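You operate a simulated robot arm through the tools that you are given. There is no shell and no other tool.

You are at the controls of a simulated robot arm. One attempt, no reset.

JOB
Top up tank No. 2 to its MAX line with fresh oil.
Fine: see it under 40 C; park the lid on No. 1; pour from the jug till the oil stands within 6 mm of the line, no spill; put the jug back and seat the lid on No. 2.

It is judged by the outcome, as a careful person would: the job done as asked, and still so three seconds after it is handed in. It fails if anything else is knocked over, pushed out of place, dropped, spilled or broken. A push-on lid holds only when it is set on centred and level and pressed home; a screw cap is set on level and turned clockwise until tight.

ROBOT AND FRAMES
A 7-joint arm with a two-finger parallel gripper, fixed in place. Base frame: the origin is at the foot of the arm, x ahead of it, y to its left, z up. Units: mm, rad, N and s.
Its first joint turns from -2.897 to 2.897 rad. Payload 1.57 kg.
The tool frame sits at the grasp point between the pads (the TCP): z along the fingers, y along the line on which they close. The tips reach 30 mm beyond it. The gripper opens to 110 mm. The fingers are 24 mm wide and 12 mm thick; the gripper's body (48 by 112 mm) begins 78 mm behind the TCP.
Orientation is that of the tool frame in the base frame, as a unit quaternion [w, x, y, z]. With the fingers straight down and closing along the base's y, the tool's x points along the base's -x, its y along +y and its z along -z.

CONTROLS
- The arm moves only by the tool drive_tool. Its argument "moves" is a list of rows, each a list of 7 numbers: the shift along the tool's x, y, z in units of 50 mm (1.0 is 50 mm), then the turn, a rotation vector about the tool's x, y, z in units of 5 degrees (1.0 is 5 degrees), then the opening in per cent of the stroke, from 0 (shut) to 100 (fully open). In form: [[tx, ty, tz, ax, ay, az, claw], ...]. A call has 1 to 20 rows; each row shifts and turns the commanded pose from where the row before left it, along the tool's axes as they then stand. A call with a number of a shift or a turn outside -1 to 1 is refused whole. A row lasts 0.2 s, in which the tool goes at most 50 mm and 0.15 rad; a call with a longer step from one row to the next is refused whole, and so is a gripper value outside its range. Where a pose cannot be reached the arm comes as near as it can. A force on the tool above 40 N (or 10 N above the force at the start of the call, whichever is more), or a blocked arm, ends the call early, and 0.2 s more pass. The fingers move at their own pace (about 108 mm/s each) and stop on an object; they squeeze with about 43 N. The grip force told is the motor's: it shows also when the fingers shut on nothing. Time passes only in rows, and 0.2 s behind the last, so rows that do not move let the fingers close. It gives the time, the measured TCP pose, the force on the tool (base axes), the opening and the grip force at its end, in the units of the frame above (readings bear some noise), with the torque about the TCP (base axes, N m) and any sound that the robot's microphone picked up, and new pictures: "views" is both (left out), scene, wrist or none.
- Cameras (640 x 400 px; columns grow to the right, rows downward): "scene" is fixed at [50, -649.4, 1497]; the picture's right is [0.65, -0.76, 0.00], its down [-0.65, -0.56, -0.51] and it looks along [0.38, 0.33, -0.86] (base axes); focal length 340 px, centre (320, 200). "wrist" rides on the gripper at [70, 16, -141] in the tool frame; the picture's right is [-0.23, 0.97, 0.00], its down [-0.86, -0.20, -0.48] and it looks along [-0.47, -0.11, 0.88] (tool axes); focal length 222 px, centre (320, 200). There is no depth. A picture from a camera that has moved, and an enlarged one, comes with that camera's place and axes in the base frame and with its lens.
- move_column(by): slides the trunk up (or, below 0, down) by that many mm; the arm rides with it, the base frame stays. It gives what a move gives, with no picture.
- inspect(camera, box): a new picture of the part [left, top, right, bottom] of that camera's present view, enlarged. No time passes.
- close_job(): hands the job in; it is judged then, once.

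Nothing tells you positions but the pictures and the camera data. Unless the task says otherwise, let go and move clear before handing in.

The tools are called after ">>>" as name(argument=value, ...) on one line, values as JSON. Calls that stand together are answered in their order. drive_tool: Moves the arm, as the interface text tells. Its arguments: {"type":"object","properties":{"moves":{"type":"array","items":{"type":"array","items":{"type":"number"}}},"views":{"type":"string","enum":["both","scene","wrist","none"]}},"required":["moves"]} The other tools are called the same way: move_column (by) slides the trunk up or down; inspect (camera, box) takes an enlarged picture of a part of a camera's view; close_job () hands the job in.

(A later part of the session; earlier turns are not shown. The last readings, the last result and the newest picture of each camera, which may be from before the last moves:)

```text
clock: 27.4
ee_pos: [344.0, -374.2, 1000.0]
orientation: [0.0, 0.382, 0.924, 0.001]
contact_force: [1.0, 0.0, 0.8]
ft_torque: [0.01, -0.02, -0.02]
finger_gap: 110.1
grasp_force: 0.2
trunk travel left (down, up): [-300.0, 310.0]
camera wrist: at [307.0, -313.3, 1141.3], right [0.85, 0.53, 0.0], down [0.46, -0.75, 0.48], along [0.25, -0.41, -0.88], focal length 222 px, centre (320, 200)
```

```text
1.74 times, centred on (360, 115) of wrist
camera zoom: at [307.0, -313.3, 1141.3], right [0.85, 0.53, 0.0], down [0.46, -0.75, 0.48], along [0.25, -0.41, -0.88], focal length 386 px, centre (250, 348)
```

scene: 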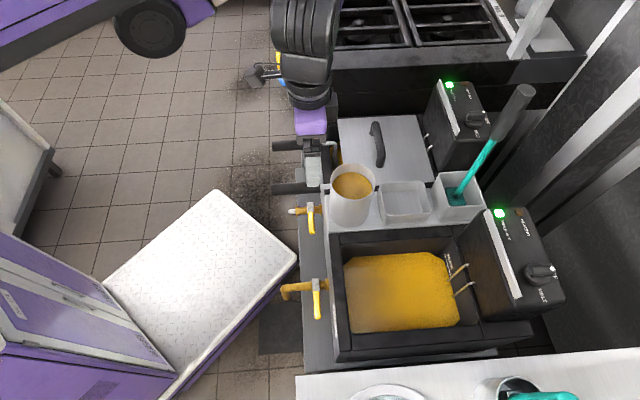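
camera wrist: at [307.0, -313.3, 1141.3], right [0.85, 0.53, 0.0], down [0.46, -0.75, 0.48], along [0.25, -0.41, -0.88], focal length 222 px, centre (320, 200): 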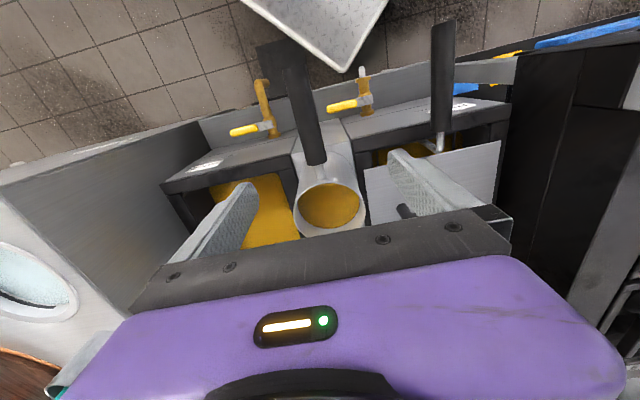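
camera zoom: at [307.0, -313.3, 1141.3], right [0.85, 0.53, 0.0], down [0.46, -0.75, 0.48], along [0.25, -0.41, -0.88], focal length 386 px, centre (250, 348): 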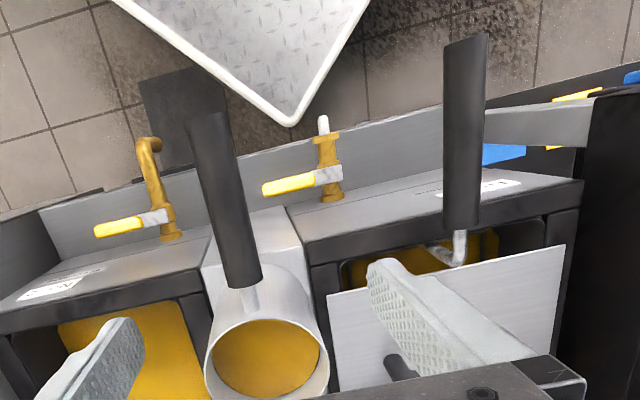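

The handle measures 30 mm in diameter, running R≈422–527 at L≈-30, z≈880. I'll test tipping the tool forward about the TCP, so the pads lie further along the handle for a firmer hold.

>>> drive_tool(moves=[[0, 0, 0, 0, -1, 0, 100], [0, 0, 0, 0, -1, 0, 100], [0, 0, 0, 0, -1, 0, 100], [0, 0, 0, 0, -1, 0, 100], [0, 0, 0, 0, -1, 0, 100], [0, 0, 0, 0, -1, 0, 100], [0, 0, 0, 0, -1, 0, 100], [0, 0, 0, 0, -1, 0, 100], [0, 0, 0, 0, -1, 0, 100], [0, 0, 0, 0, 0, 0, 100]])

```text
clock: 29.6
ee_pos: [348.6, -376.2, 983.2]
orientation: [0.335, 0.343, 0.869, -0.122]
contact_force: [-0.1, 0.2, 0.1]
ft_torque: [-0.02, 0.05, -0.03]
finger_gap: 109.9
grasp_force: 0.0
out of reach, approached as far as the arm can: row 9
trunk travel left (down, up): [-300.0, 310.0]
camera wrist: at [252.6, -265.2, 1041.0], right [0.78, 0.6, 0.17], down [0.09, -0.38, 0.92], along [0.62, -0.71, -0.35], focal length 222 px, centre (320, 200)
```

scene: 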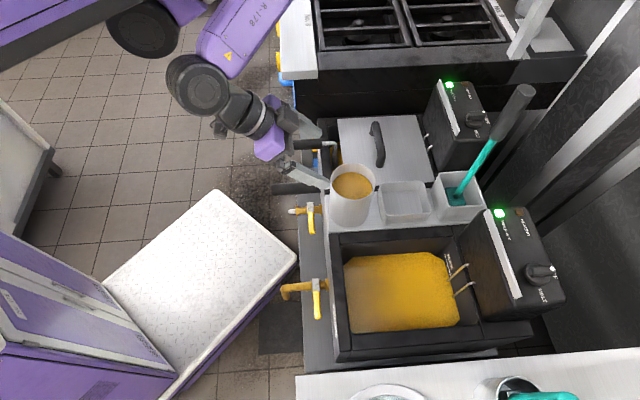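
wrist: 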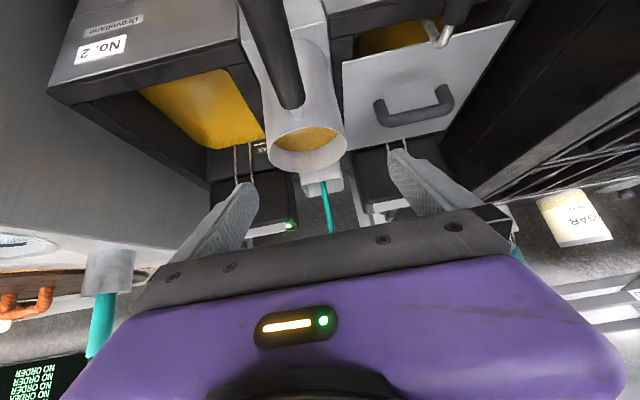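

The tool reaches roughly 42° of forward tilt here. I'll back off one step to about 40° and check the pose settles where I expect.

>>> drive_tool(moves=[[0, 0, 0, 0, 1, 0, 100], [0, 0, 0, 0, 0, 0, 100]], views="none")

```text
clock: 30.4
ee_pos: [351.3, -376.4, 978.3]
orientation: [0.311, 0.353, 0.878, -0.093]
contact_force: [-0.4, -0.9, 0.4]
ft_torque: [0.01, 0.0, -0.01]
finger_gap: 110.0
grasp_force: 0.1
trunk travel left (down, up): [-300.0, 310.0]
stopped in row 2: the arm was blocked; the commanded pose is now the measured one
```

The arm hit a joint limit, since its forearm is too steep for a forward-tilted hand. I'll return near vertical and raise the hand. Then I'll lower the trunk so the work sits higher relative to the arm.

>>> drive_tool(moves=[[0, 0, 0, 0, 1, 0, 100], [0, 0, 0, 0, 1, 0, 100], [0, 0, -0.2, 0, 1, 0, 100], [0, 0, -0.4, 0, 1, 0, 100], [0, 0, -0.6, 0, 1, 0, 100], [0, 0, -0.8, 0, 1, 0, 100], [0, 0, -0.8, 0, 0.5, 0, 100], [0, 0, 0, 0, 0, 0, 100]], views="none")

```text
clock: 32.2
ee_pos: [320.6, -356.9, 1114.8]
orientation: [0.053, 0.366, 0.929, 0.007]
contact_force: [0.6, -0.3, -0.3]
ft_torque: [-0.02, -0.03, -0.03]
finger_gap: 110.0
grasp_force: 0.1
trunk travel left (down, up): [-300.0, 310.0]
```

Small orientation residuals remain, so I'll correct them to exactly square and then lower the trunk.

>>> drive_tool(moves=[[0, 0, 0, 0.31, 0.53, 0.2, 100], [0, 0, 0, 0.3, 0.53, 0.2, 100], [0, 0, 0, 0, 0, 0, 100]], views="none")

>>> move_column(by=-100)

```text
clock: 33.0
ee_pos: [319.1, -356.1, 1113.9]
orientation: [0.0, 0.382, 0.924, 0.001]
contact_force: [0.3, -0.6, 0.6]
ft_torque: [0.05, 0.0, 0.05]
finger_gap: 110.0
grasp_force: 0.0
trunk travel left (down, up): [-300.0, 310.0]
```

```text
clock: 34.3
ee_pos: [319.8, -358.2, 1013.1]
orientation: [0.0, 0.382, 0.924, 0.002]
contact_force: [-0.2, 0.8, 0.6]
ft_torque: [-0.02, 0.02, -0.02]
finger_gap: 110.3
grasp_force: 0.1
trunk travel left (down, up): [-200.0, 410.0]
```

>>> drive_tool(moves=[[0, 0, -0.6, 0, 0, 0, 100], [0, 0, -0.7, 0, 0, 0, 100], [0, 0, -0.7, 0, 0, 0, 100], [0, 0, 0, 0, 0, 0, 100]], views="none")

>>> move_column(by=-120)

>>> drive_tool(moves=[[0, 0, 0, 0, -1, 0, 100], [0, 0, 0, 0, -1, 0, 100], [0, 0, 0, 0, -1, 0, 100], [0, 0, 0, 0, -1, 0, 100], [0, 0, 0, 0, -1, 0, 100], [0, 0, 0, 0, -1, 0, 100], [0, 0, 0, 0, -1, 0, 100], [0, 0, 0, 0, -1, 0, 100], [0, 0, 0, 0, 0, 0, 100]])

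```text
clock: 35.3
ee_pos: [318.6, -358.7, 1114.9]
orientation: [0.0, 0.382, 0.924, 0.002]
contact_force: [0.5, 0.0, 0.2]
ft_torque: [0.0, -0.03, -0.04]
finger_gap: 109.9
grasp_force: 0.0
trunk travel left (down, up): [-200.0, 410.0]
```

```text
clock: 36.8
ee_pos: [319.1, -358.6, 995.7]
orientation: [0.001, 0.383, 0.924, 0.001]
contact_force: [-0.7, -0.3, 0.2]
ft_torque: [0.0, 0.01, -0.01]
finger_gap: 110.1
grasp_force: 0.0
trunk travel left (down, up): [-80.0, 530.0]
```

```text
clock: 38.2
ee_pos: [340.8, -391.1, 1005.9]
orientation: [0.14, 0.302, 0.939, -0.087]
contact_force: [-0.5, -0.2, -0.3]
ft_torque: [0.0, 0.02, 0.02]
finger_gap: 110.2
grasp_force: 0.0
trunk travel left (down, up): [-80.0, 530.0]
stopped in row 6: the arm was blocked; the commanded pose is now the measured one
camera wrist: at [268.2, -303.9, 1115.6], right [0.75, 0.66, -0.01], down [0.45, -0.5, 0.74], along [0.48, -0.56, -0.67], focal length 222 px, centre (320, 200)
```

scene: 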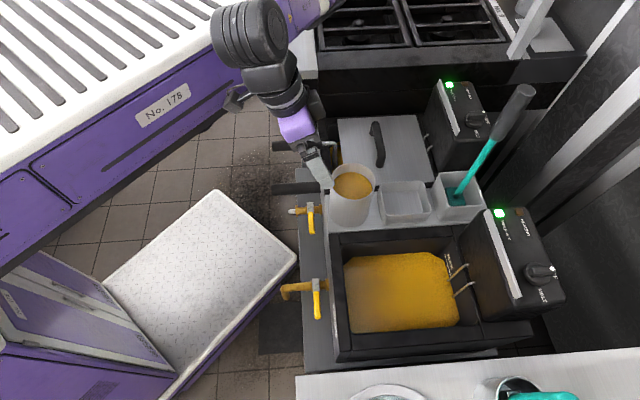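
wrist: 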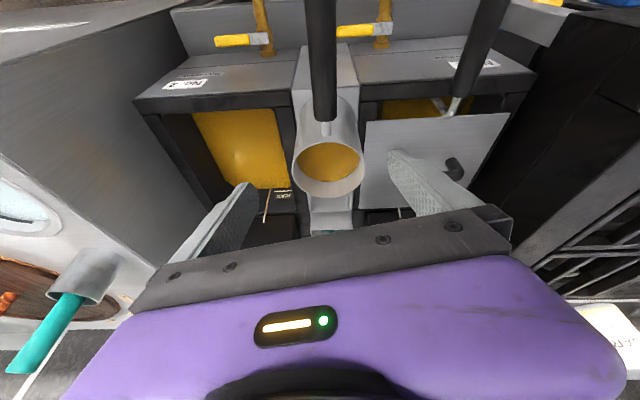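

A lower trunk makes the fold worse, so I'll bring it back up to -100. That arm shape managed about 37° of tilt at handle height, and I'll settle on 30°.

>>> move_column(by=120)

>>> drive_tool(moves=[[0, 0, 0.8, 0, 0, 0, 100], [0, 0, 0.8, 0, 0, 0, 100], [0, 0, 0.4, -0.04, -0.743, 0.645, 100], [0, 0, 0, -0.04, -0.743, 0.645, 100], [0, 0, 0, -0.03, -0.743, 0.645, 100], [0, 0, 0, 0, 0, 0, 100]])

```text
clock: 39.7
ee_pos: [341.6, -390.3, 1127.5]
orientation: [0.141, 0.301, 0.939, -0.087]
contact_force: [0.0, 0.0, -0.2]
ft_torque: [0.0, -0.03, -0.01]
finger_gap: 110.0
grasp_force: 0.0
trunk travel left (down, up): [-200.0, 410.0]
```

```text
clock: 41.1
ee_pos: [367.1, -417.3, 1026.5]
orientation: [0.221, 0.362, 0.9, -0.099]
contact_force: [-0.2, -0.7, 0.2]
ft_torque: [-0.01, 0.02, 0.02]
finger_gap: 110.2
grasp_force: 0.0
trunk travel left (down, up): [-200.0, 410.0]
camera wrist: at [288.4, -315.1, 1117.9], right [0.82, 0.56, 0.09], down [0.25, -0.5, 0.83], along [0.51, -0.66, -0.55], focal length 222 px, centre (320, 200)
```

scene: 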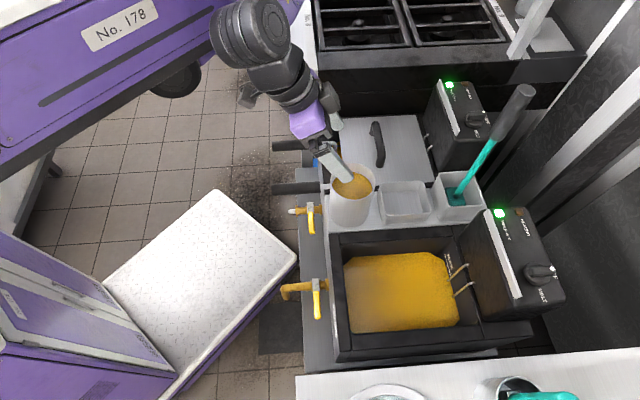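
wrist: 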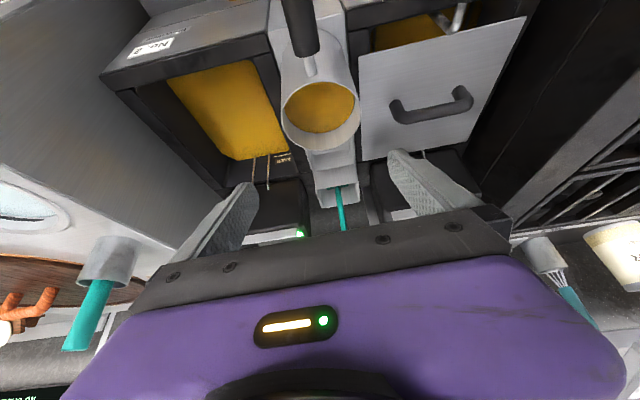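

The tool now sits at about 28–30° of tilt. Before touching the jug, I'll rehearse the pouring roll empty in the air over tank 2, keeping clear of the counter at right (z ≈ 906).

>>> drive_tool(moves=[[0, -0.76, 0, 0, 0, 0, 100], [0, -0.76, 0, 0, 0, 0, 100], [0, -0.76, 0, 0, 0, 0, 100], [0, -0.76, 0, 0, 0, 0, 100], [0, -0.76, 0, 0, 0, 0, 100], [0, 0, 0, 0, 0, 0, 100]], views="none")

>>> drive_tool(moves=[[0, 0, 0, 0.866, 0, -0.5, 100], [0, 0, 0, 0.866, 0, -0.5, 100], [0, 0, 0, 0.866, 0, -0.5, 100], [0, 0, 0, 0.866, 0, -0.5, 100], [0, 0, 0, 0.866, 0, -0.5, 100], [0, 0, 0, 0.866, 0, -0.5, 100], [0, 0, 0, 0.866, 0, -0.5, 100], [0, 0, 0, 0.866, 0, -0.5, 100], [0, 0, 0, 0.866, 0, -0.5, 100], [0, 0, 0, 0.866, 0, -0.5, 100], [0, 0, 0, 0.866, 0, -0.5, 100], [0, 0, 0, 0.866, 0, -0.5, 100], [0, 0, 0, 0, 0, 0, 100]])

```text
clock: 42.4
ee_pos: [311.5, -555.4, 1017.8]
orientation: [0.226, 0.303, 0.923, -0.072]
contact_force: [-0.5, 0.5, -0.6]
ft_torque: [0.0, 0.01, 0.0]
finger_gap: 109.9
grasp_force: 0.0
trunk travel left (down, up): [-200.0, 410.0]
stopped in row 6: the arm was blocked; the commanded pose is now the measured one
```

```text
clock: 45.2
ee_pos: [308.6, -556.1, 1021.1]
orientation: [0.046, 0.131, 0.843, -0.52]
contact_force: [0.0, 0.1, -0.6]
ft_torque: [0.02, -0.04, -0.03]
finger_gap: 109.8
grasp_force: 0.0
trunk travel left (down, up): [-200.0, 410.0]
camera wrist: at [256.7, -410.3, 1053.8], right [0.48, 0.37, -0.79], down [0.8, 0.2, 0.57], along [0.37, -0.91, -0.2], focal length 222 px, centre (320, 200)
```

scene: 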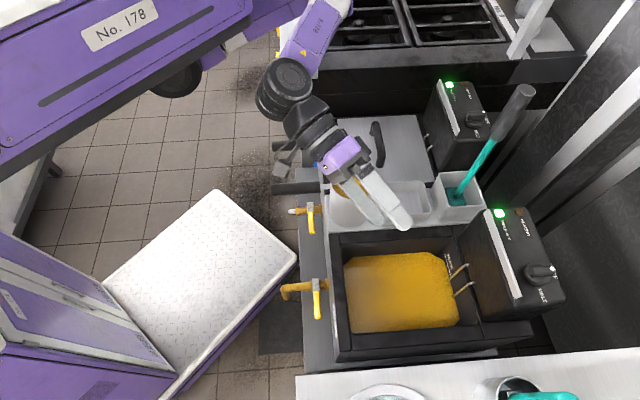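
wrist: 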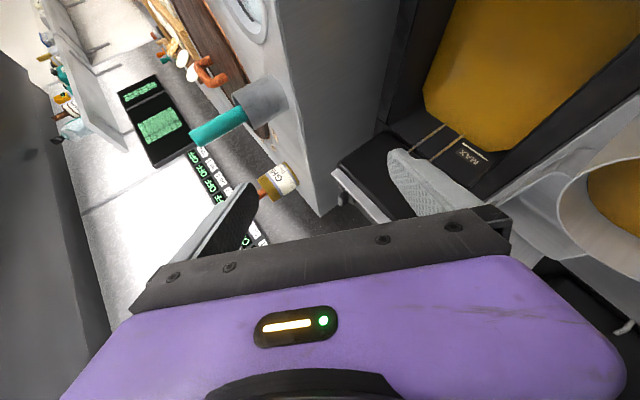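

The roll works to 60° here. I'll continue it to 100° to find out how far the wrist can go.

>>> drive_tool(moves=[[0, 0, 0, 0.866, 0, -0.5, 100], [0, 0, 0, 0.866, 0, -0.5, 100], [0, 0, 0, 0.866, 0, -0.5, 100], [0, 0, 0, 0.866, 0, -0.5, 100], [0, 0, 0, 0.866, 0, -0.5, 100], [0, 0, 0, 0.866, 0, -0.5, 100], [0, 0, 0, 0.866, 0, -0.5, 100], [0, 0, 0, 0.866, 0, -0.5, 100], [0, 0, 0, 0, 0, 0, 100]])

```text
clock: 47.2
ee_pos: [310.2, -555.8, 1021.3]
orientation: [-0.023, 0.055, 0.75, -0.658]
contact_force: [-0.2, -0.7, -0.2]
ft_torque: [-0.02, -0.03, -0.02]
finger_gap: 109.8
grasp_force: 0.2
out of reach, approached as far as the arm can: row 6, 7, 8
trunk travel left (down, up): [-200.0, 410.0]
camera wrist: at [258.9, -405.2, 1020.5], right [0.28, 0.1, -0.96], down [0.89, 0.35, 0.29], along [0.36, -0.93, 0.01], focal length 222 px, centre (320, 200)
```

scene: 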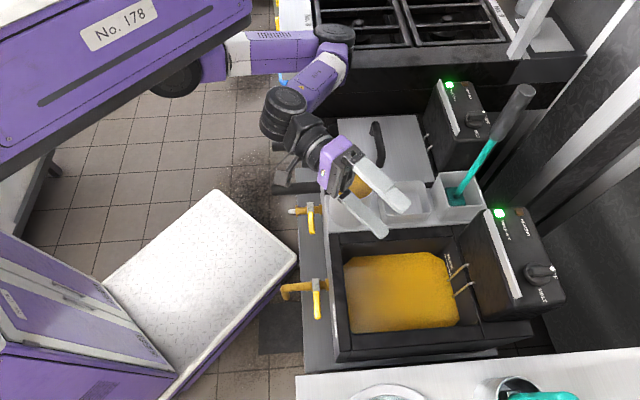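
wrist: 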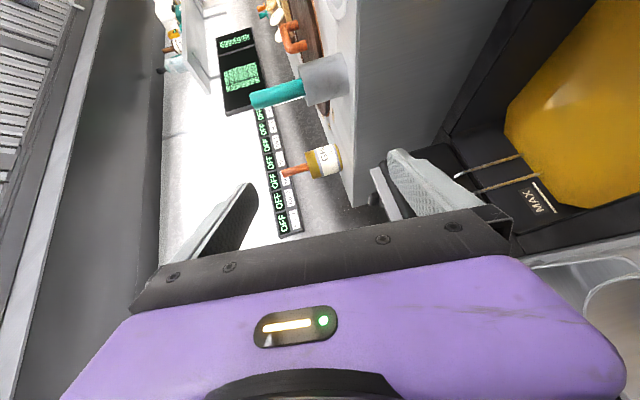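

It reaches about 85° of roll, which is enough. Now I'll check at 60° whether the pour point can shift 50 mm further right, to the middle of tank 2.

>>> drive_tool(moves=[[0, 0, 0, -0.866, 0, 0.5, 100], [0, 0, 0, -0.866, 0, 0.5, 100], [0, 0, 0, -0.866, 0, 0.5, 100], [0, 0, 0, -0.866, 0, 0.5, 100], [0, 0, 0, -0.866, 0, 0.5, 100], [0, 0, 0, -0.866, 0, 0.5, 100], [0, 0, 0, -0.866, 0, 0.5, 100], [0, 0, 0, -0.866, 0, 0.5, 100], [0, 0, 0, 0, 0, 0, 100], [0.217, -0.25, 0.375, 0, 0, 0, 100], [0.217, -0.25, 0.375, 0, 0, 0, 100], [0, 0, 0, 0, 0, 0, 100]])

```text
clock: 49.8
ee_pos: [281.6, -594.8, 1002.5]
orientation: [0.103, 0.187, 0.891, -0.4]
contact_force: [0.8, 0.3, -0.3]
ft_torque: [0.0, -0.01, 0.0]
finger_gap: 110.1
grasp_force: 0.1
trunk travel left (down, up): [-200.0, 410.0]
camera wrist: at [221.3, -459.7, 1061.2], right [0.61, 0.54, -0.58], down [0.68, 0.02, 0.74], along [0.41, -0.84, -0.35], focal length 222 px, centre (320, 200)
```

scene: 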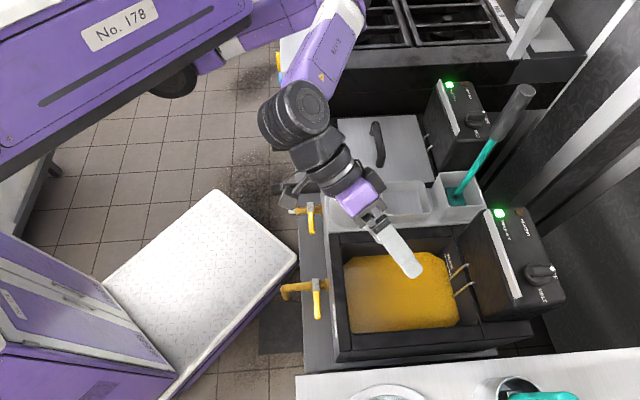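
wrist: 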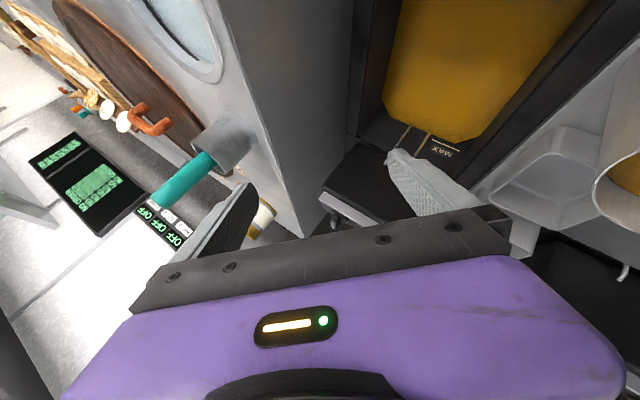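

Good: R≈620, L≈-221 is reachable at 45° roll. I'll check that the roll can go on to about 85–90° here.

>>> drive_tool(moves=[[0, 0, 0, 0.866, 0, -0.5, 100], [0, 0, 0, 0.866, 0, -0.5, 100], [0, 0, 0, 0.866, 0, -0.5, 100], [0, 0, 0, 0.866, 0, -0.5, 100], [0, 0, 0, 0.866, 0, -0.5, 100], [0, 0, 0, 0.866, 0, -0.5, 100], [0, 0, 0, 0.866, 0, -0.5, 100], [0, 0, 0, 0.866, 0, -0.5, 100], [0, 0, 0, 0.866, 0, -0.5, 100], [0, 0, 0, 0, 0, 0, 100]], views="none")

```text
clock: 52.0
ee_pos: [281.2, -594.4, 1005.1]
orientation: [-0.011, 0.071, 0.774, -0.629]
contact_force: [0.3, -0.8, -0.4]
ft_torque: [0.0, 0.0, 0.01]
finger_gap: 110.1
grasp_force: 0.1
out of reach, approached as far as the arm can: row 8, 9
trunk travel left (down, up): [-200.0, 410.0]
```

It reaches about 78° here, which leaves under 100 ml in the jug and is acceptable. I'll roll back upright and return toward the jug handle.

>>> drive_tool(moves=[[0, 0, 0, -0.866, 0, 0.5, 100], [0, 0, 0, -0.866, 0, 0.5, 100], [0, 0, 0, -0.866, 0, 0.5, 100], [0, 0, 0, -0.866, 0, 0.5, 100], [0, 0, 0, -0.866, 0, 0.5, 100], [0, 0, 0, -0.866, 0, 0.5, 100], [0, 0, 0, -0.866, 0, 0.5, 100], [0, 0, 0, -0.866, 0, 0.5, 100], [0, 0, 0, -0.866, 0, 0.5, 100], [0, 0, 0, -0.866, 0, 0.5, 100], [0, 0, 0, -0.866, 0, 0.5, 100], [0, 0, 0, -0.866, 0, 0.5, 100], [0, 0, 0, -0.866, 0, 0.5, 100], [0, 0, 0, -0.866, 0, 0.5, 100], [0, 0, 0, -0.866, 0, 0.5, 100], [0, 0, 0, -0.433, 0, 0.25, 100], [0, 0, 0, 0, 0, 0, 100]], views="none")

```text
clock: 55.8
ee_pos: [337.0, -594.4, 999.2]
orientation: [0.226, 0.261, 0.937, -0.06]
contact_force: [0.8, -0.2, 0.0]
ft_torque: [-0.03, -0.02, 0.01]
finger_gap: 110.1
grasp_force: 0.1
trunk travel left (down, up): [-200.0, 410.0]
stopped in row 17: the arm was blocked; the commanded pose is now the measured one
```

With the tool tipped forward the wrist runs close to its straight-line limit. I'll go back to tool straight down, which has more freedom, and lower the trunk further so it can reach the handle that way.

>>> drive_tool(moves=[[0, 0, 0, 0.12, 0.895, 0.453, 100], [0, 0, 0, 0.12, 0.895, 0.453, 100], [0, 0, 0, 0.12, 0.895, 0.453, 100], [0, 0, 0, 0.12, 0.895, 0.453, 100], [0, 0, 0, 0.12, 0.895, 0.453, 100], [0, 0, 0, 0.12, 0.895, 0.453, 100], [0, 0, -0.7, 0, 0, 0, 100], [0, 0, -0.7, 0, 0, 0, 100], [0, 0, -0.7, 0, 0, 0, 100], [0, 0, 0, 0, 0, 0, 100]], views="none")

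>>> move_column(by=-100)

```text
clock: 58.2
ee_pos: [356.0, -595.8, 1087.2]
orientation: [-0.012, 0.368, 0.93, 0.01]
contact_force: [0.8, 0.1, -0.5]
ft_torque: [0.01, -0.02, 0.02]
finger_gap: 110.3
grasp_force: 0.0
trunk travel left (down, up): [-200.0, 410.0]
stopped in row 10: the arm was blocked; the commanded pose is now the measured one
```

```text
clock: 59.5
ee_pos: [355.8, -597.0, 987.1]
orientation: [-0.012, 0.367, 0.93, 0.01]
contact_force: [-0.1, 0.8, -0.2]
ft_torque: [-0.03, 0.0, -0.02]
finger_gap: 110.2
grasp_force: 0.0
trunk travel left (down, up): [-100.0, 510.0]
```

>>> drive_tool(moves=[[0, 0, 0, 0.2, -0.27, 0.3, 100], [0, 0, 0, 0, 0, 0, 100], [0, 0, 0, 0, 0, 0, 100]])

```text
clock: 60.3
ee_pos: [354.0, -596.1, 988.0]
orientation: [-0.003, 0.381, 0.924, -0.003]
contact_force: [-0.3, 0.1, -0.4]
ft_torque: [-0.01, 0.02, 0.01]
finger_gap: 109.9
grasp_force: 0.0
trunk travel left (down, up): [-100.0, 510.0]
camera wrist: at [319.6, -534.2, 1128.2], right [0.85, 0.53, -0.01], down [0.47, -0.74, 0.48], along [0.25, -0.41, -0.88], focal length 222 px, centre (320, 200)
```

scene: 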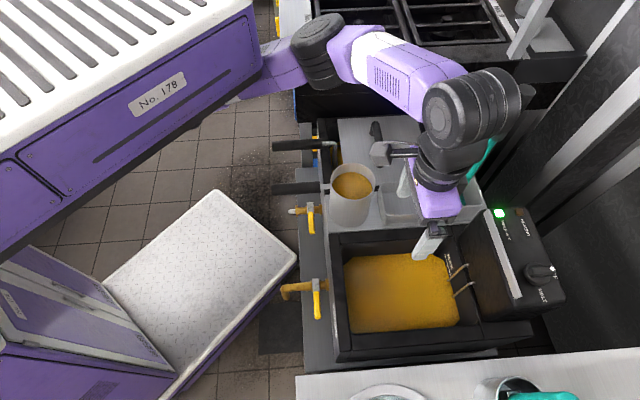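
wrist: 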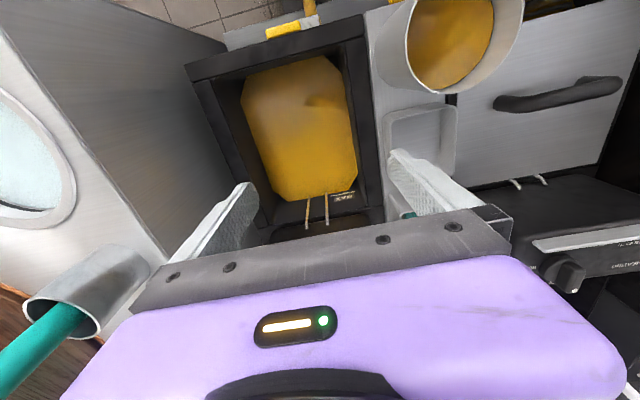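

Orientation is square again and the arm is free. I'll move over the jug handle with the tool straight down.

>>> drive_tool(moves=[[0.543, 0.47, 0, 0, 0, 0, 100], [0.543, 0.47, 0, 0, 0, 0, 100], [0.543, 0.47, 0, 0, 0, 0, 100], [0.543, 0.47, 0, 0, 0, 0, 100], [0.543, 0.47, 0, 0, 0, 0, 100], [0.543, 0.47, 0, 0, 0, 0, 100], [0, 0, 0, 0, 0, 0, 100], [0, 0, 0, 0, 0, 0, 100]])

```text
clock: 62.1
ee_pos: [337.7, -382.4, 987.1]
orientation: [-0.004, 0.38, 0.925, -0.003]
contact_force: [-0.4, -0.9, -0.5]
ft_torque: [0.02, 0.02, -0.01]
finger_gap: 110.2
grasp_force: 0.0
trunk travel left (down, up): [-100.0, 510.0]
camera wrist: at [302.2, -319.4, 1127.7], right [0.85, 0.53, -0.01], down [0.47, -0.74, 0.48], along [0.25, -0.41, -0.88], focal length 222 px, centre (320, 200)
```

scene: 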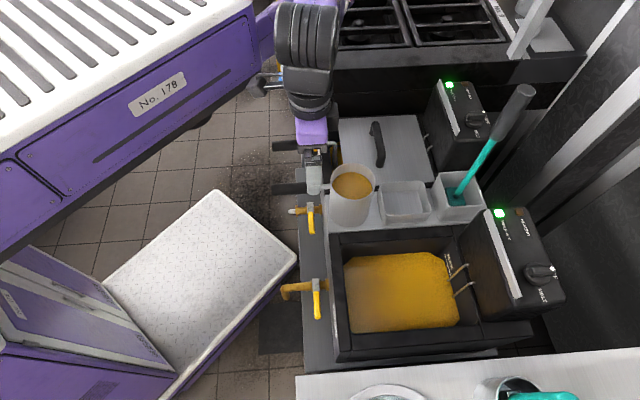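
wrist: 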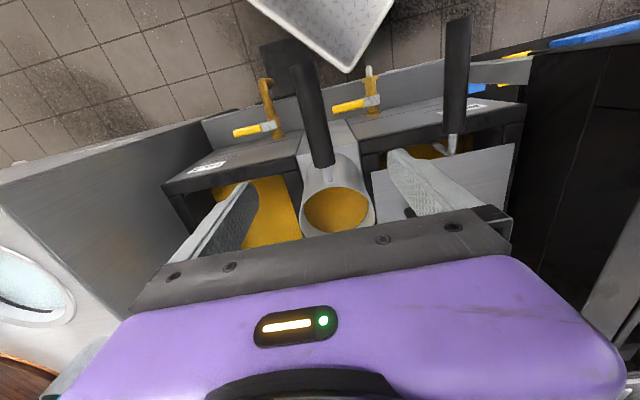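

This pose is comfortable. Before gripping, I'll rehearse the pour once more with the tool down: over tank 2, then rolling.

>>> drive_tool(moves=[[-0.324, -0.774, 0, 0, 0, 0, 100], [-0.324, -0.774, 0, 0, 0, 0, 100], [-0.324, -0.774, 0, 0, 0, 0, 100], [-0.324, -0.774, 0, 0, 0, 0, 100], [-0.324, -0.774, 0, 0, 0, 0, 100], [0, 0, 0, 0, 0, 0, 100], [0, 0, 0, 1, 0, 0, 100], [0, 0, 0, 1, 0, 0, 100], [0, 0, 0, 1, 0, 0, 100], [0, 0, 0, 1, 0, 0, 100], [0, 0, 0, 1, 0, 0, 100], [0, 0, 0, 1, 0, 0, 100], [0, 0, 0, 1, 0, 0, 100], [0, 0, 0, 1, 0, 0, 100], [0, 0, 0, 1, 0, 0, 100], [0, 0, 0, 0, 0, 0, 100]])

>>> drive_tool(moves=[[0, 0, 0, 1, 0, 0, 100], [0, 0, 0, 1, 0, 0, 100], [0, 0, 0, 1, 0, 0, 100], [0, 0, 0, 1, 0, 0, 100], [0, 0, 0, 1, 0, 0, 100], [0, 0, 0, 1, 0, 0, 100], [0, 0, 0, 1, 0, 0, 100], [0, 0, 0, 1, 0, 0, 100], [0, 0, 0, 1, 0, 0, 100], [0, 0, 0, 0, 0, 0, 100]])

```text
clock: 65.5
ee_pos: [260.0, -575.2, 988.7]
orientation: [-0.149, 0.35, 0.853, -0.357]
contact_force: [0.3, 0.3, -0.4]
ft_torque: [0.0, -0.02, 0.01]
finger_gap: 110.1
grasp_force: 0.1
trunk travel left (down, up): [-100.0, 510.0]
camera wrist: at [291.2, -445.9, 1075.5], right [0.64, 0.33, -0.7], down [0.75, -0.46, 0.47], along [-0.17, -0.83, -0.54], focal length 222 px, centre (320, 200)
```

scene: 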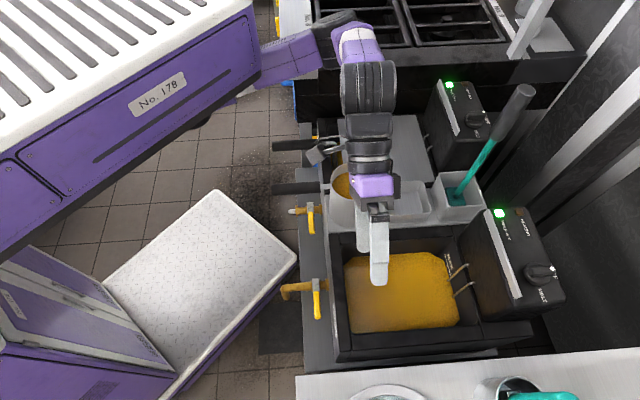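
wrist: 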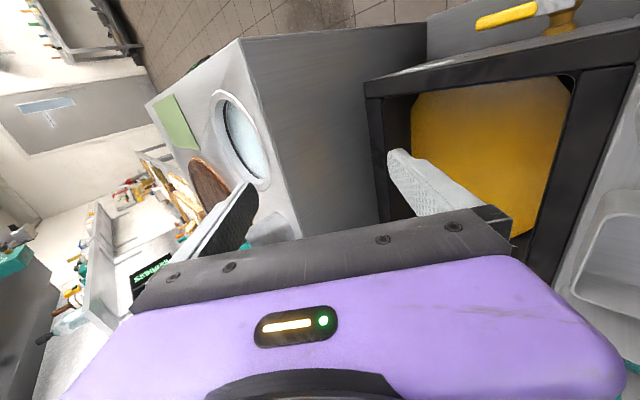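

```text
clock: 67.5
ee_pos: [256.1, -537.8, 1011.8]
orientation: [-0.166, 0.354, 0.684, -0.616]
contact_force: [9.8, 1.2, -1.1]
ft_torque: [-0.07, 0.3, -0.65]
finger_gap: 109.9
grasp_force: 0.0
trunk travel left (down, up): [-100.0, 510.0]
stopped in row 9: the arm was blocked; the commanded pose is now the measured one
camera wrist: at [308.1, -387.3, 1006.7], right [0.43, -0.17, -0.89], down [0.85, -0.24, 0.46], along [-0.29, -0.96, 0.04], focal length 222 px, centre (320, 200)
```

scene: 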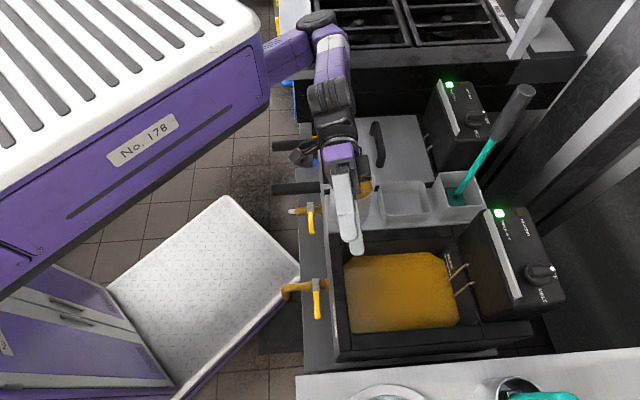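
wrist: 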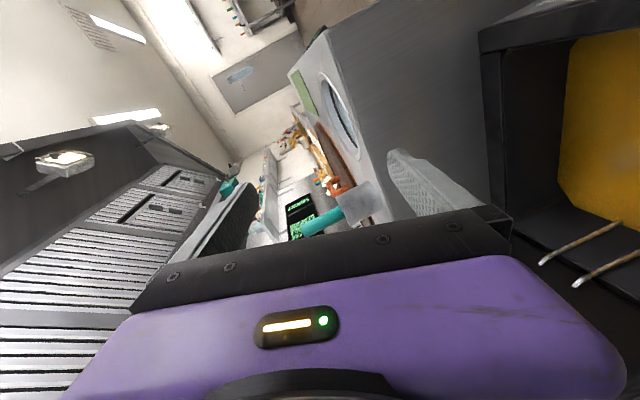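

Something pushed back near 80°, with a force of about 10 N, and parts of the purple body look shifted in the scene. I'll roll back at once and look.

>>> drive_tool(moves=[[0, 0, 0, -1, 0, 0, 100], [0, 0, 0, -1, 0, 0, 100], [0, 0, 0, -1, 0, 0, 100], [0, 0, 0, -1, 0, 0, 100], [0, 0, 0, -1, 0, 0, 100], [0, 0, 0, -1, 0, 0, 100], [0, 0, 0, -1, 0, 0, 100], [0, 0, 0, 0, 0, 0, 100]])

>>> inspect(camera="scene", box=[0, 0, 320, 400])

```text
clock: 67.8
ee_pos: [307.8, -455.8, 991.0]
orientation: [-0.114, 0.372, 0.713, -0.583]
contact_force: [10.3, -0.8, -0.2]
ft_torque: [0.01, 0.32, -0.86]
finger_gap: 109.8
grasp_force: 0.1
trunk travel left (down, up): [-100.0, 510.0]
stopped in row 1: the arm was blocked; the commanded pose is now the measured one
camera wrist: at [351.4, -302.3, 997.0], right [0.55, -0.11, -0.83], down [0.8, -0.22, 0.56], along [-0.24, -0.97, -0.03], focal length 222 px, centre (320, 200)
```

scene: 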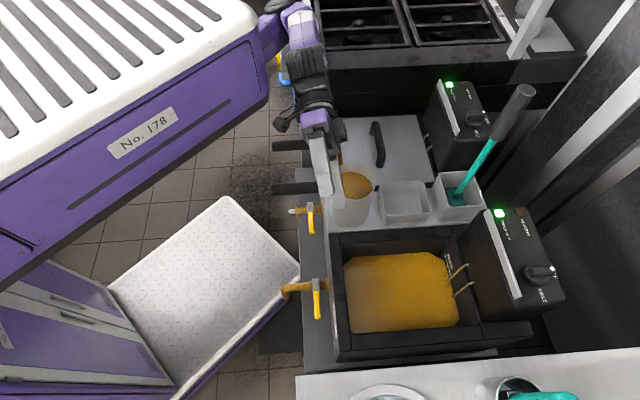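
wrist: 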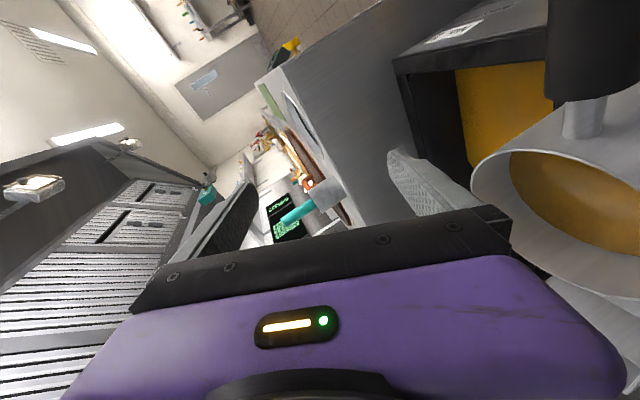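

```text
1.00 times, centred on (160, 200) of scene (not enlarged: the box is as wide or as high as the picture)
camera zoom: at [50.0, -649.4, 1497.0], right [0.65, -0.76, 0.0], down [-0.65, -0.56, -0.51], along [0.38, 0.33, -0.86], focal length 340 px, centre (480, 200)
```

zoom: 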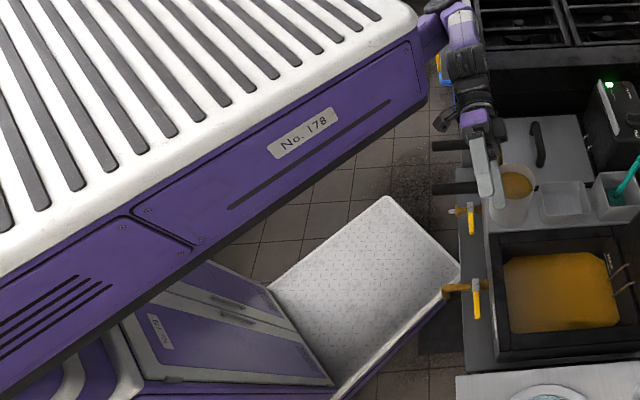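

The purple body turns with the first joint, so that shift is normal. The arm itself has swung through a bad wrist posture. I'll move straight up in small steps and recover.

>>> drive_tool(moves=[[0, -0.2, 0, 0, 0, 0, 100], [0, -0.3, 0, 0, 0, 0, 100], [0, -0.3, 0, 0, 0, 0, 100], [0, 0, 0, 0, 0, 0, 100]])

```text
clock: 68.1
ee_pos: [371.7, -376.9, 986.7]
orientation: [-0.071, 0.375, 0.738, -0.556]
contact_force: [-1.1, 3.4, -0.5]
ft_torque: [-0.2, 0.06, 0.2]
finger_gap: 110.0
grasp_force: 0.0
trunk travel left (down, up): [-100.0, 510.0]
stopped in row 1: the arm was blocked; the commanded pose is now the measured one
camera wrist: at [403.9, -221.7, 1001.5], right [0.62, -0.04, -0.78], down [0.76, -0.19, 0.62], along [-0.18, -0.98, -0.09], focal length 222 px, centre (320, 200)
```

scene: 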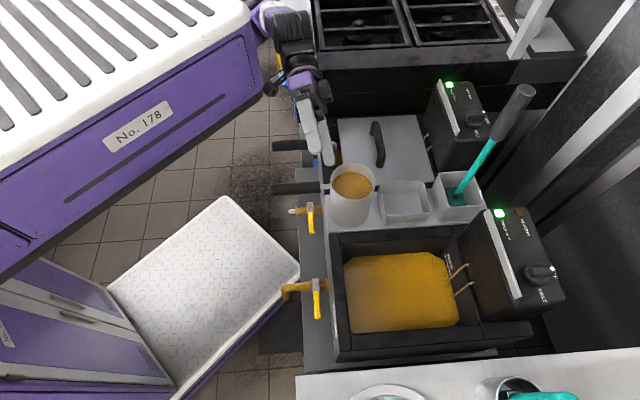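
wrist: 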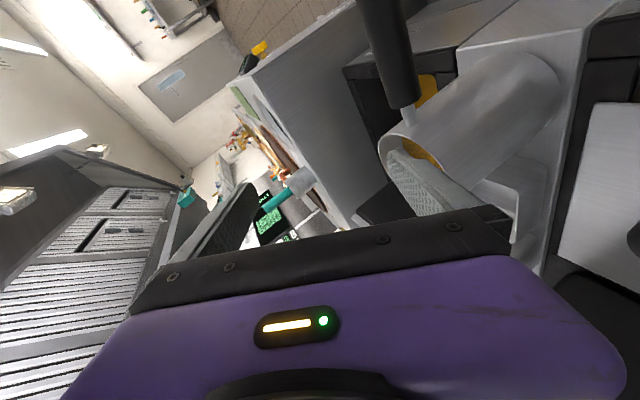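

>>> drive_tool(moves=[[0, 0, 0, 0, 0, 0, 100]], views="none")

>>> drive_tool(moves=[[0, 0, 0, 0, 0, 0, 100], [0, 0, 0, 0, 0, 0, 100]], views="scene")

```text
clock: 68.5
ee_pos: [433.8, -293.8, 954.5]
orientation: [-0.089, 0.317, 0.733, -0.595]
contact_force: [-6.4, -3.7, 5.0]
ft_torque: [0.49, -0.45, 0.41]
finger_gap: 110.0
grasp_force: 0.1
trunk travel left (down, up): [-100.0, 510.0]
stopped in row 1: the arm was blocked; the commanded pose is now the measured one
```

```text
clock: 69.0
ee_pos: [417.8, -321.7, 964.1]
orientation: [-0.088, 0.33, 0.731, -0.591]
contact_force: [-0.1, 0.2, -0.3]
ft_torque: [-0.03, -0.02, 0.01]
finger_gap: 110.0
grasp_force: 0.1
trunk travel left (down, up): [-100.0, 510.0]
```

scene: 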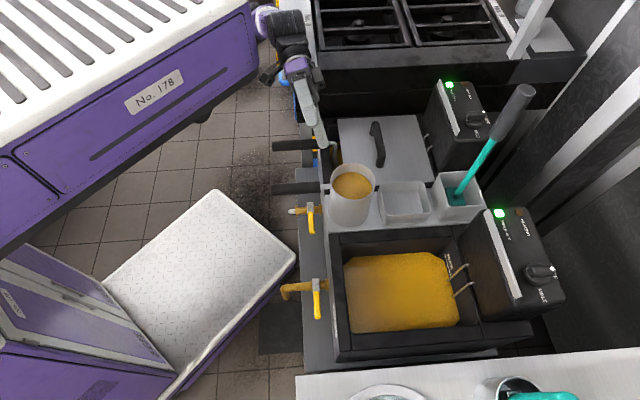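

The arm has settled, at L≈68, and nothing was touched. I'll rise gently and roll back upright in small steps.

>>> drive_tool(moves=[[0, -0.3, -0.1, 0, 0, 0, 100], [0, -0.4, -0.1, -0.3, 0, 0, 100], [0, -0.4, -0.1, -0.6, 0, 0, 100], [0, -0.3, -0.1, -0.8, 0, 0, 100], [0, 0, 0, -0.8, 0, 0, 100], [0, 0, 0, 0, 0, 0, 100]], views="scene")

```text
clock: 70.5
ee_pos: [398.9, -313.6, 1030.5]
orientation: [-0.057, 0.339, 0.791, -0.507]
contact_force: [-0.3, 0.3, -1.4]
ft_torque: [0.05, 0.02, 0.03]
finger_gap: 110.0
grasp_force: 0.0
trunk travel left (down, up): [-100.0, 510.0]
```

scene: 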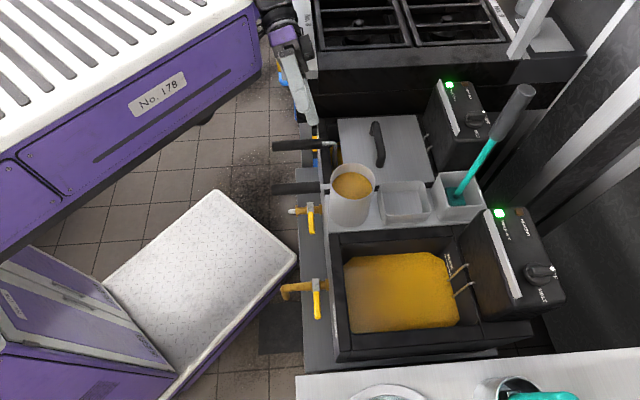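

>>> drive_tool(moves=[[0, 0, 0, -0.908, 0.262, -0.02, 100], [0, 0, 0, -0.908, 0.262, -0.02, 100], [0, 0, 0, -0.908, 0.262, -0.02, 100], [0, 0, 0, -0.908, 0.262, -0.02, 100], [0, 0, 0, -0.908, 0.262, -0.02, 100], [0, 0, 0, -0.908, 0.262, -0.02, 100], [0, 0, 0, -0.908, 0.262, -0.02, 100], [0, 0, 0, -0.908, 0.262, -0.02, 100], [0, 0, 0, -0.908, 0.262, -0.02, 100], [0, 0, 0, -0.908, 0.262, -0.02, 100], [0, 0, 0, -0.908, 0.262, -0.02, 100], [0, 0, 0, -0.908, 0.262, -0.02, 100], [0, 0, 0, -0.908, 0.262, -0.02, 100], [0, 0, 0, 0, 0, 0, 100]], views="none")

>>> move_column(by=100)

```text
clock: 71.8
ee_pos: [403.5, -312.4, 1030.5]
orientation: [-0.03, 0.373, 0.881, -0.29]
contact_force: [1.8, -1.3, 1.1]
ft_torque: [0.15, 0.16, -0.24]
finger_gap: 109.9
grasp_force: 0.1
trunk travel left (down, up): [-100.0, 510.0]
stopped in row 6: the force on the tool passed its limit at 52 N (the readings are from after the stop); the commanded pose is now the measured one
```

```text
clock: 73.2
ee_pos: [402.1, -313.3, 1129.8]
orientation: [-0.031, 0.374, 0.88, -0.29]
contact_force: [4.6, 1.3, 0.7]
ft_torque: [-0.22, 0.46, -0.72]
finger_gap: 110.1
grasp_force: 0.2
trunk travel left (down, up): [-200.0, 410.0]
```

A force limit tripped, so something touched the tool. I'll look before doing anything else.

>>> drive_tool(moves=[[0, 0, 0, 0, 0, 0, 100]])

>>> inspect(camera="scene", box=[200, 0, 400, 125])

```text
clock: 73.6
ee_pos: [403.5, -313.7, 1130.0]
orientation: [-0.031, 0.373, 0.88, -0.292]
contact_force: [5.9, -0.2, -1.6]
ft_torque: [-0.38, 0.53, -0.8]
finger_gap: 110.0
grasp_force: 0.1
trunk travel left (down, up): [-200.0, 410.0]
camera wrist: at [403.1, -186.7, 1226.0], right [0.79, 0.38, -0.48], down [0.62, -0.45, 0.64], along [0.03, -0.8, -0.59], focal length 222 px, centre (320, 200)
```

scene: 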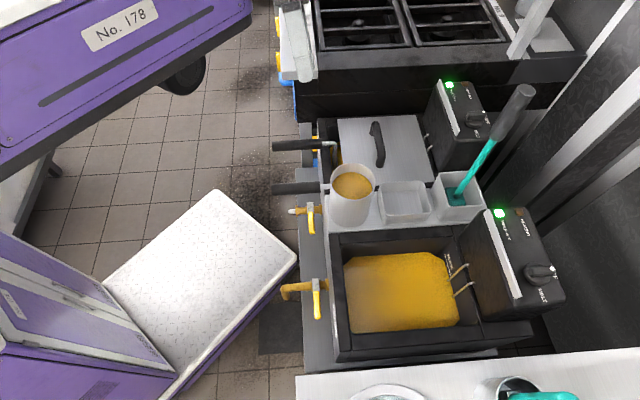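
wrist: 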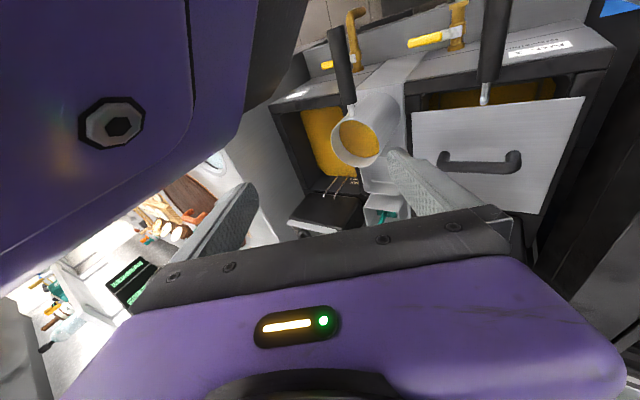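

```text
3.20 times, centred on (300, 62) of scene
camera zoom: at [50.0, -649.4, 1497.0], right [0.65, -0.76, 0.0], down [-0.65, -0.56, -0.51], along [0.38, 0.33, -0.86], focal length 1089 px, centre (384, 640)
```

zoom: 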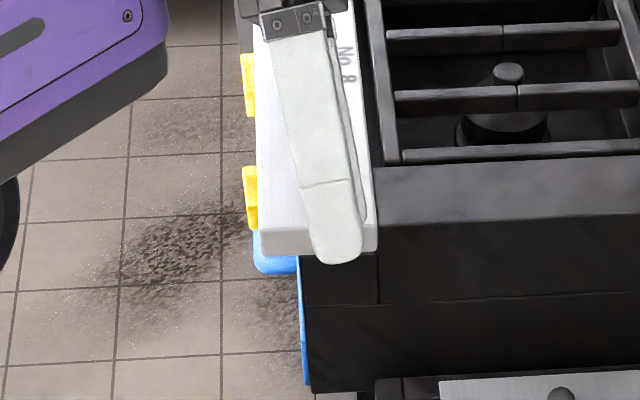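

The obstruction is the robot's own upper link, seen at upper left in the wrist view: the arm has folded against itself. I'll move the hand away from it, outward and up, gently.

>>> drive_tool(moves=[[-0.27, 0.07, -0.1, 0, 0, 0, 100], [-0.45, 0.12, -0.17, 0, 0, 0, 100], [-0.45, 0.12, -0.17, 0, 0, 0, 100], [0, 0, 0, 0, 0, 0, 100]])

```text
clock: 74.6
ee_pos: [460.3, -333.7, 1147.9]
orientation: [-0.031, 0.373, 0.881, -0.291]
contact_force: [-0.5, 0.1, -0.4]
ft_torque: [0.04, 0.02, 0.0]
finger_gap: 110.0
grasp_force: 0.0
trunk travel left (down, up): [-200.0, 410.0]
camera wrist: at [461.3, -207.7, 1244.1], right [0.79, 0.39, -0.48], down [0.62, -0.45, 0.64], along [0.03, -0.8, -0.59], focal length 222 px, centre (320, 200)
```

scene: 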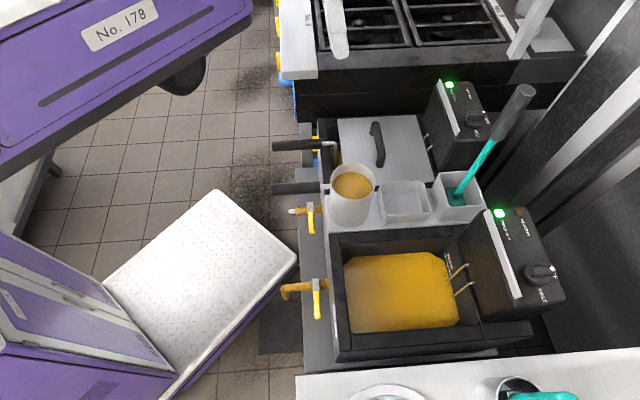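
wrist: 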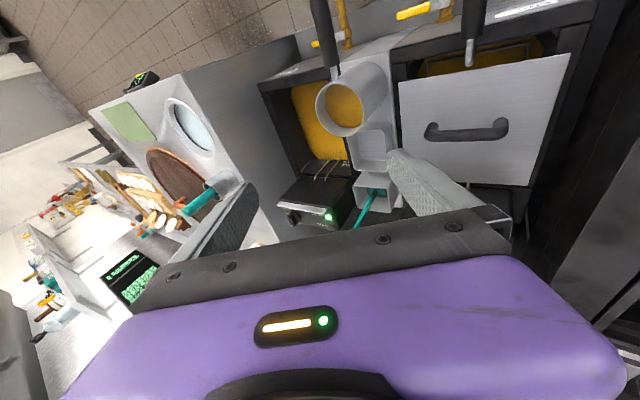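

Free again, and nothing in the scene has been disturbed. I'll go further out and return to tool-down, high above everything.

>>> drive_tool(moves=[[-0.6, 0.04, 0.09, 0, 0, 0, 100], [-0.7, 0.04, 0.1, 0, 0, 0, 100], [-0.5, 0.03, 0.08, -0.933, 0.275, -0.025, 100], [0, 0, 0, -0.933, 0.275, -0.025, 100], [0, 0, 0, -0.933, 0.275, -0.025, 100], [0, 0, 0, -0.933, 0.275, -0.025, 100], [0, 0, 0, -0.933, 0.275, -0.025, 100], [0, 0, 0, -0.933, 0.275, -0.025, 100], [0, 0, 0, -0.933, 0.275, -0.025, 100], [0, 0, 0, 0, 0, 0, 100], [0, 0, 0, 0, 0, 0, 100]])

```text
clock: 77.0
ee_pos: [525.6, -397.5, 1149.7]
orientation: [0.0, 0.384, 0.924, 0.001]
contact_force: [-0.2, 1.1, 0.3]
ft_torque: [0.02, 0.01, 0.0]
finger_gap: 110.0
grasp_force: 0.0
trunk travel left (down, up): [-200.0, 410.0]
camera wrist: at [489.5, -336.2, 1290.3], right [0.85, 0.53, 0.0], down [0.46, -0.75, 0.48], along [0.25, -0.4, -0.88], focal length 222 px, centre (320, 200)
```

scene: 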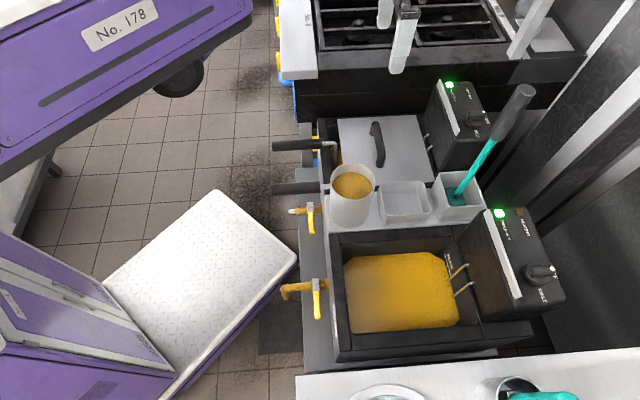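
wrist: 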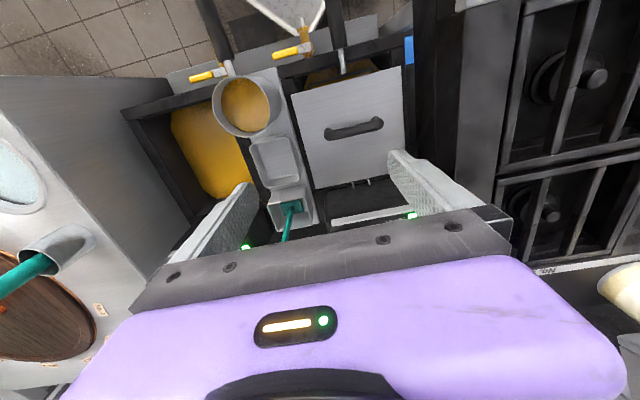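

All recovered. I'll rehearse the pour further out (R≈660, L≈-225), where the arm is less folded, first traversing high.

>>> drive_tool(moves=[[0, -0.79, 0, 0, 0, 0, 100], [0, -0.79, 0, 0, 0, 0, 100], [0, -0.79, 0, 0, 0, 0, 100], [0, -0.79, 0, 0, 0, 0, 100], [0, -0.79, 0, 0, 0, 0, 100], [0, -0.79, 0, 0, 0, 0, 100], [0, -0.79, 0, 0, 0, 0, 100], [0, -0.79, 0, 0, 0, 0, 100], [0, 0, 0.7, 0, 0, 0, 100], [0, 0, 0.7, 0, 0, 0, 100], [0, 0, 0.7, 0, 0, 0, 100], [0, 0, 0.7, 0, 0, 0, 100], [0, 0, 0, 0, 0, 0, 100]], views="scene")

>>> drive_tool(moves=[[0, 0, 0, 1, 0, 0, 100], [0, 0, 0, 1, 0, 0, 100], [0, 0, 0, 1, 0, 0, 100], [0, 0, 0, 1, 0, 0, 100], [0, 0, 0, 1, 0, 0, 100], [0, 0, 0, 1, 0, 0, 100], [0, 0, 0, 1, 0, 0, 100], [0, 0, 0, 1, 0, 0, 100], [0, 0, 0, 1, 0, 0, 100], [0, 0, 0, 1, 0, 0, 100], [0, 0, 0, 0, 0, 0, 100]], views="scene")

```text
clock: 78.7
ee_pos: [465.9, -577.7, 1130.0]
orientation: [-0.019, 0.277, 0.961, 0.006]
contact_force: [-0.3, 0.5, -0.2]
ft_torque: [0.0, -0.06, -0.01]
finger_gap: 110.1
grasp_force: 0.1
out of reach, approached as far as the arm can: row 8
trunk travel left (down, up): [-200.0, 410.0]
stopped in row 8: the arm was blocked; the commanded pose is now the measured one
```

scene: 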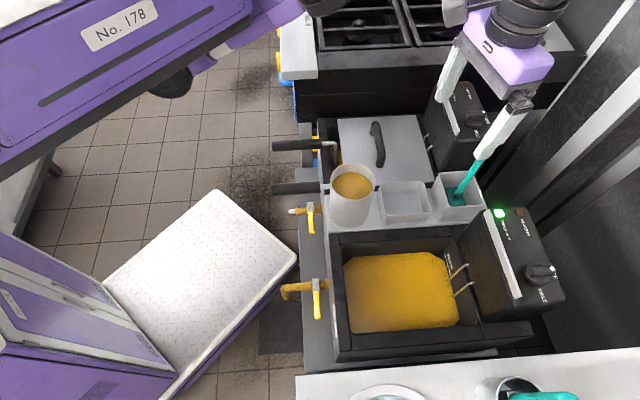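

```text
clock: 81.0
ee_pos: [465.9, -576.3, 1130.0]
orientation: [-0.133, 0.242, 0.874, -0.4]
contact_force: [-0.1, 0.5, -0.2]
ft_torque: [0.0, 0.01, -0.01]
finger_gap: 109.9
grasp_force: 0.0
trunk travel left (down, up): [-200.0, 410.0]
```

scene: 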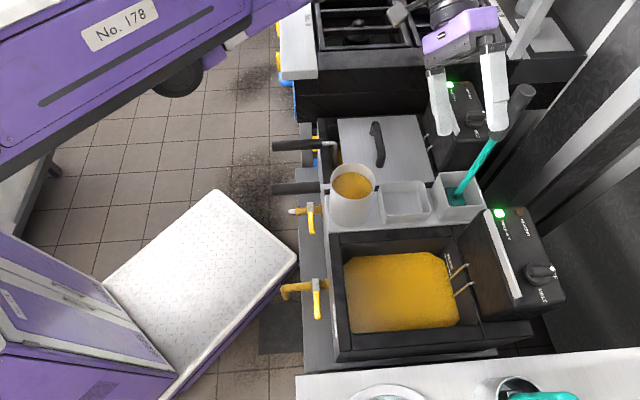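

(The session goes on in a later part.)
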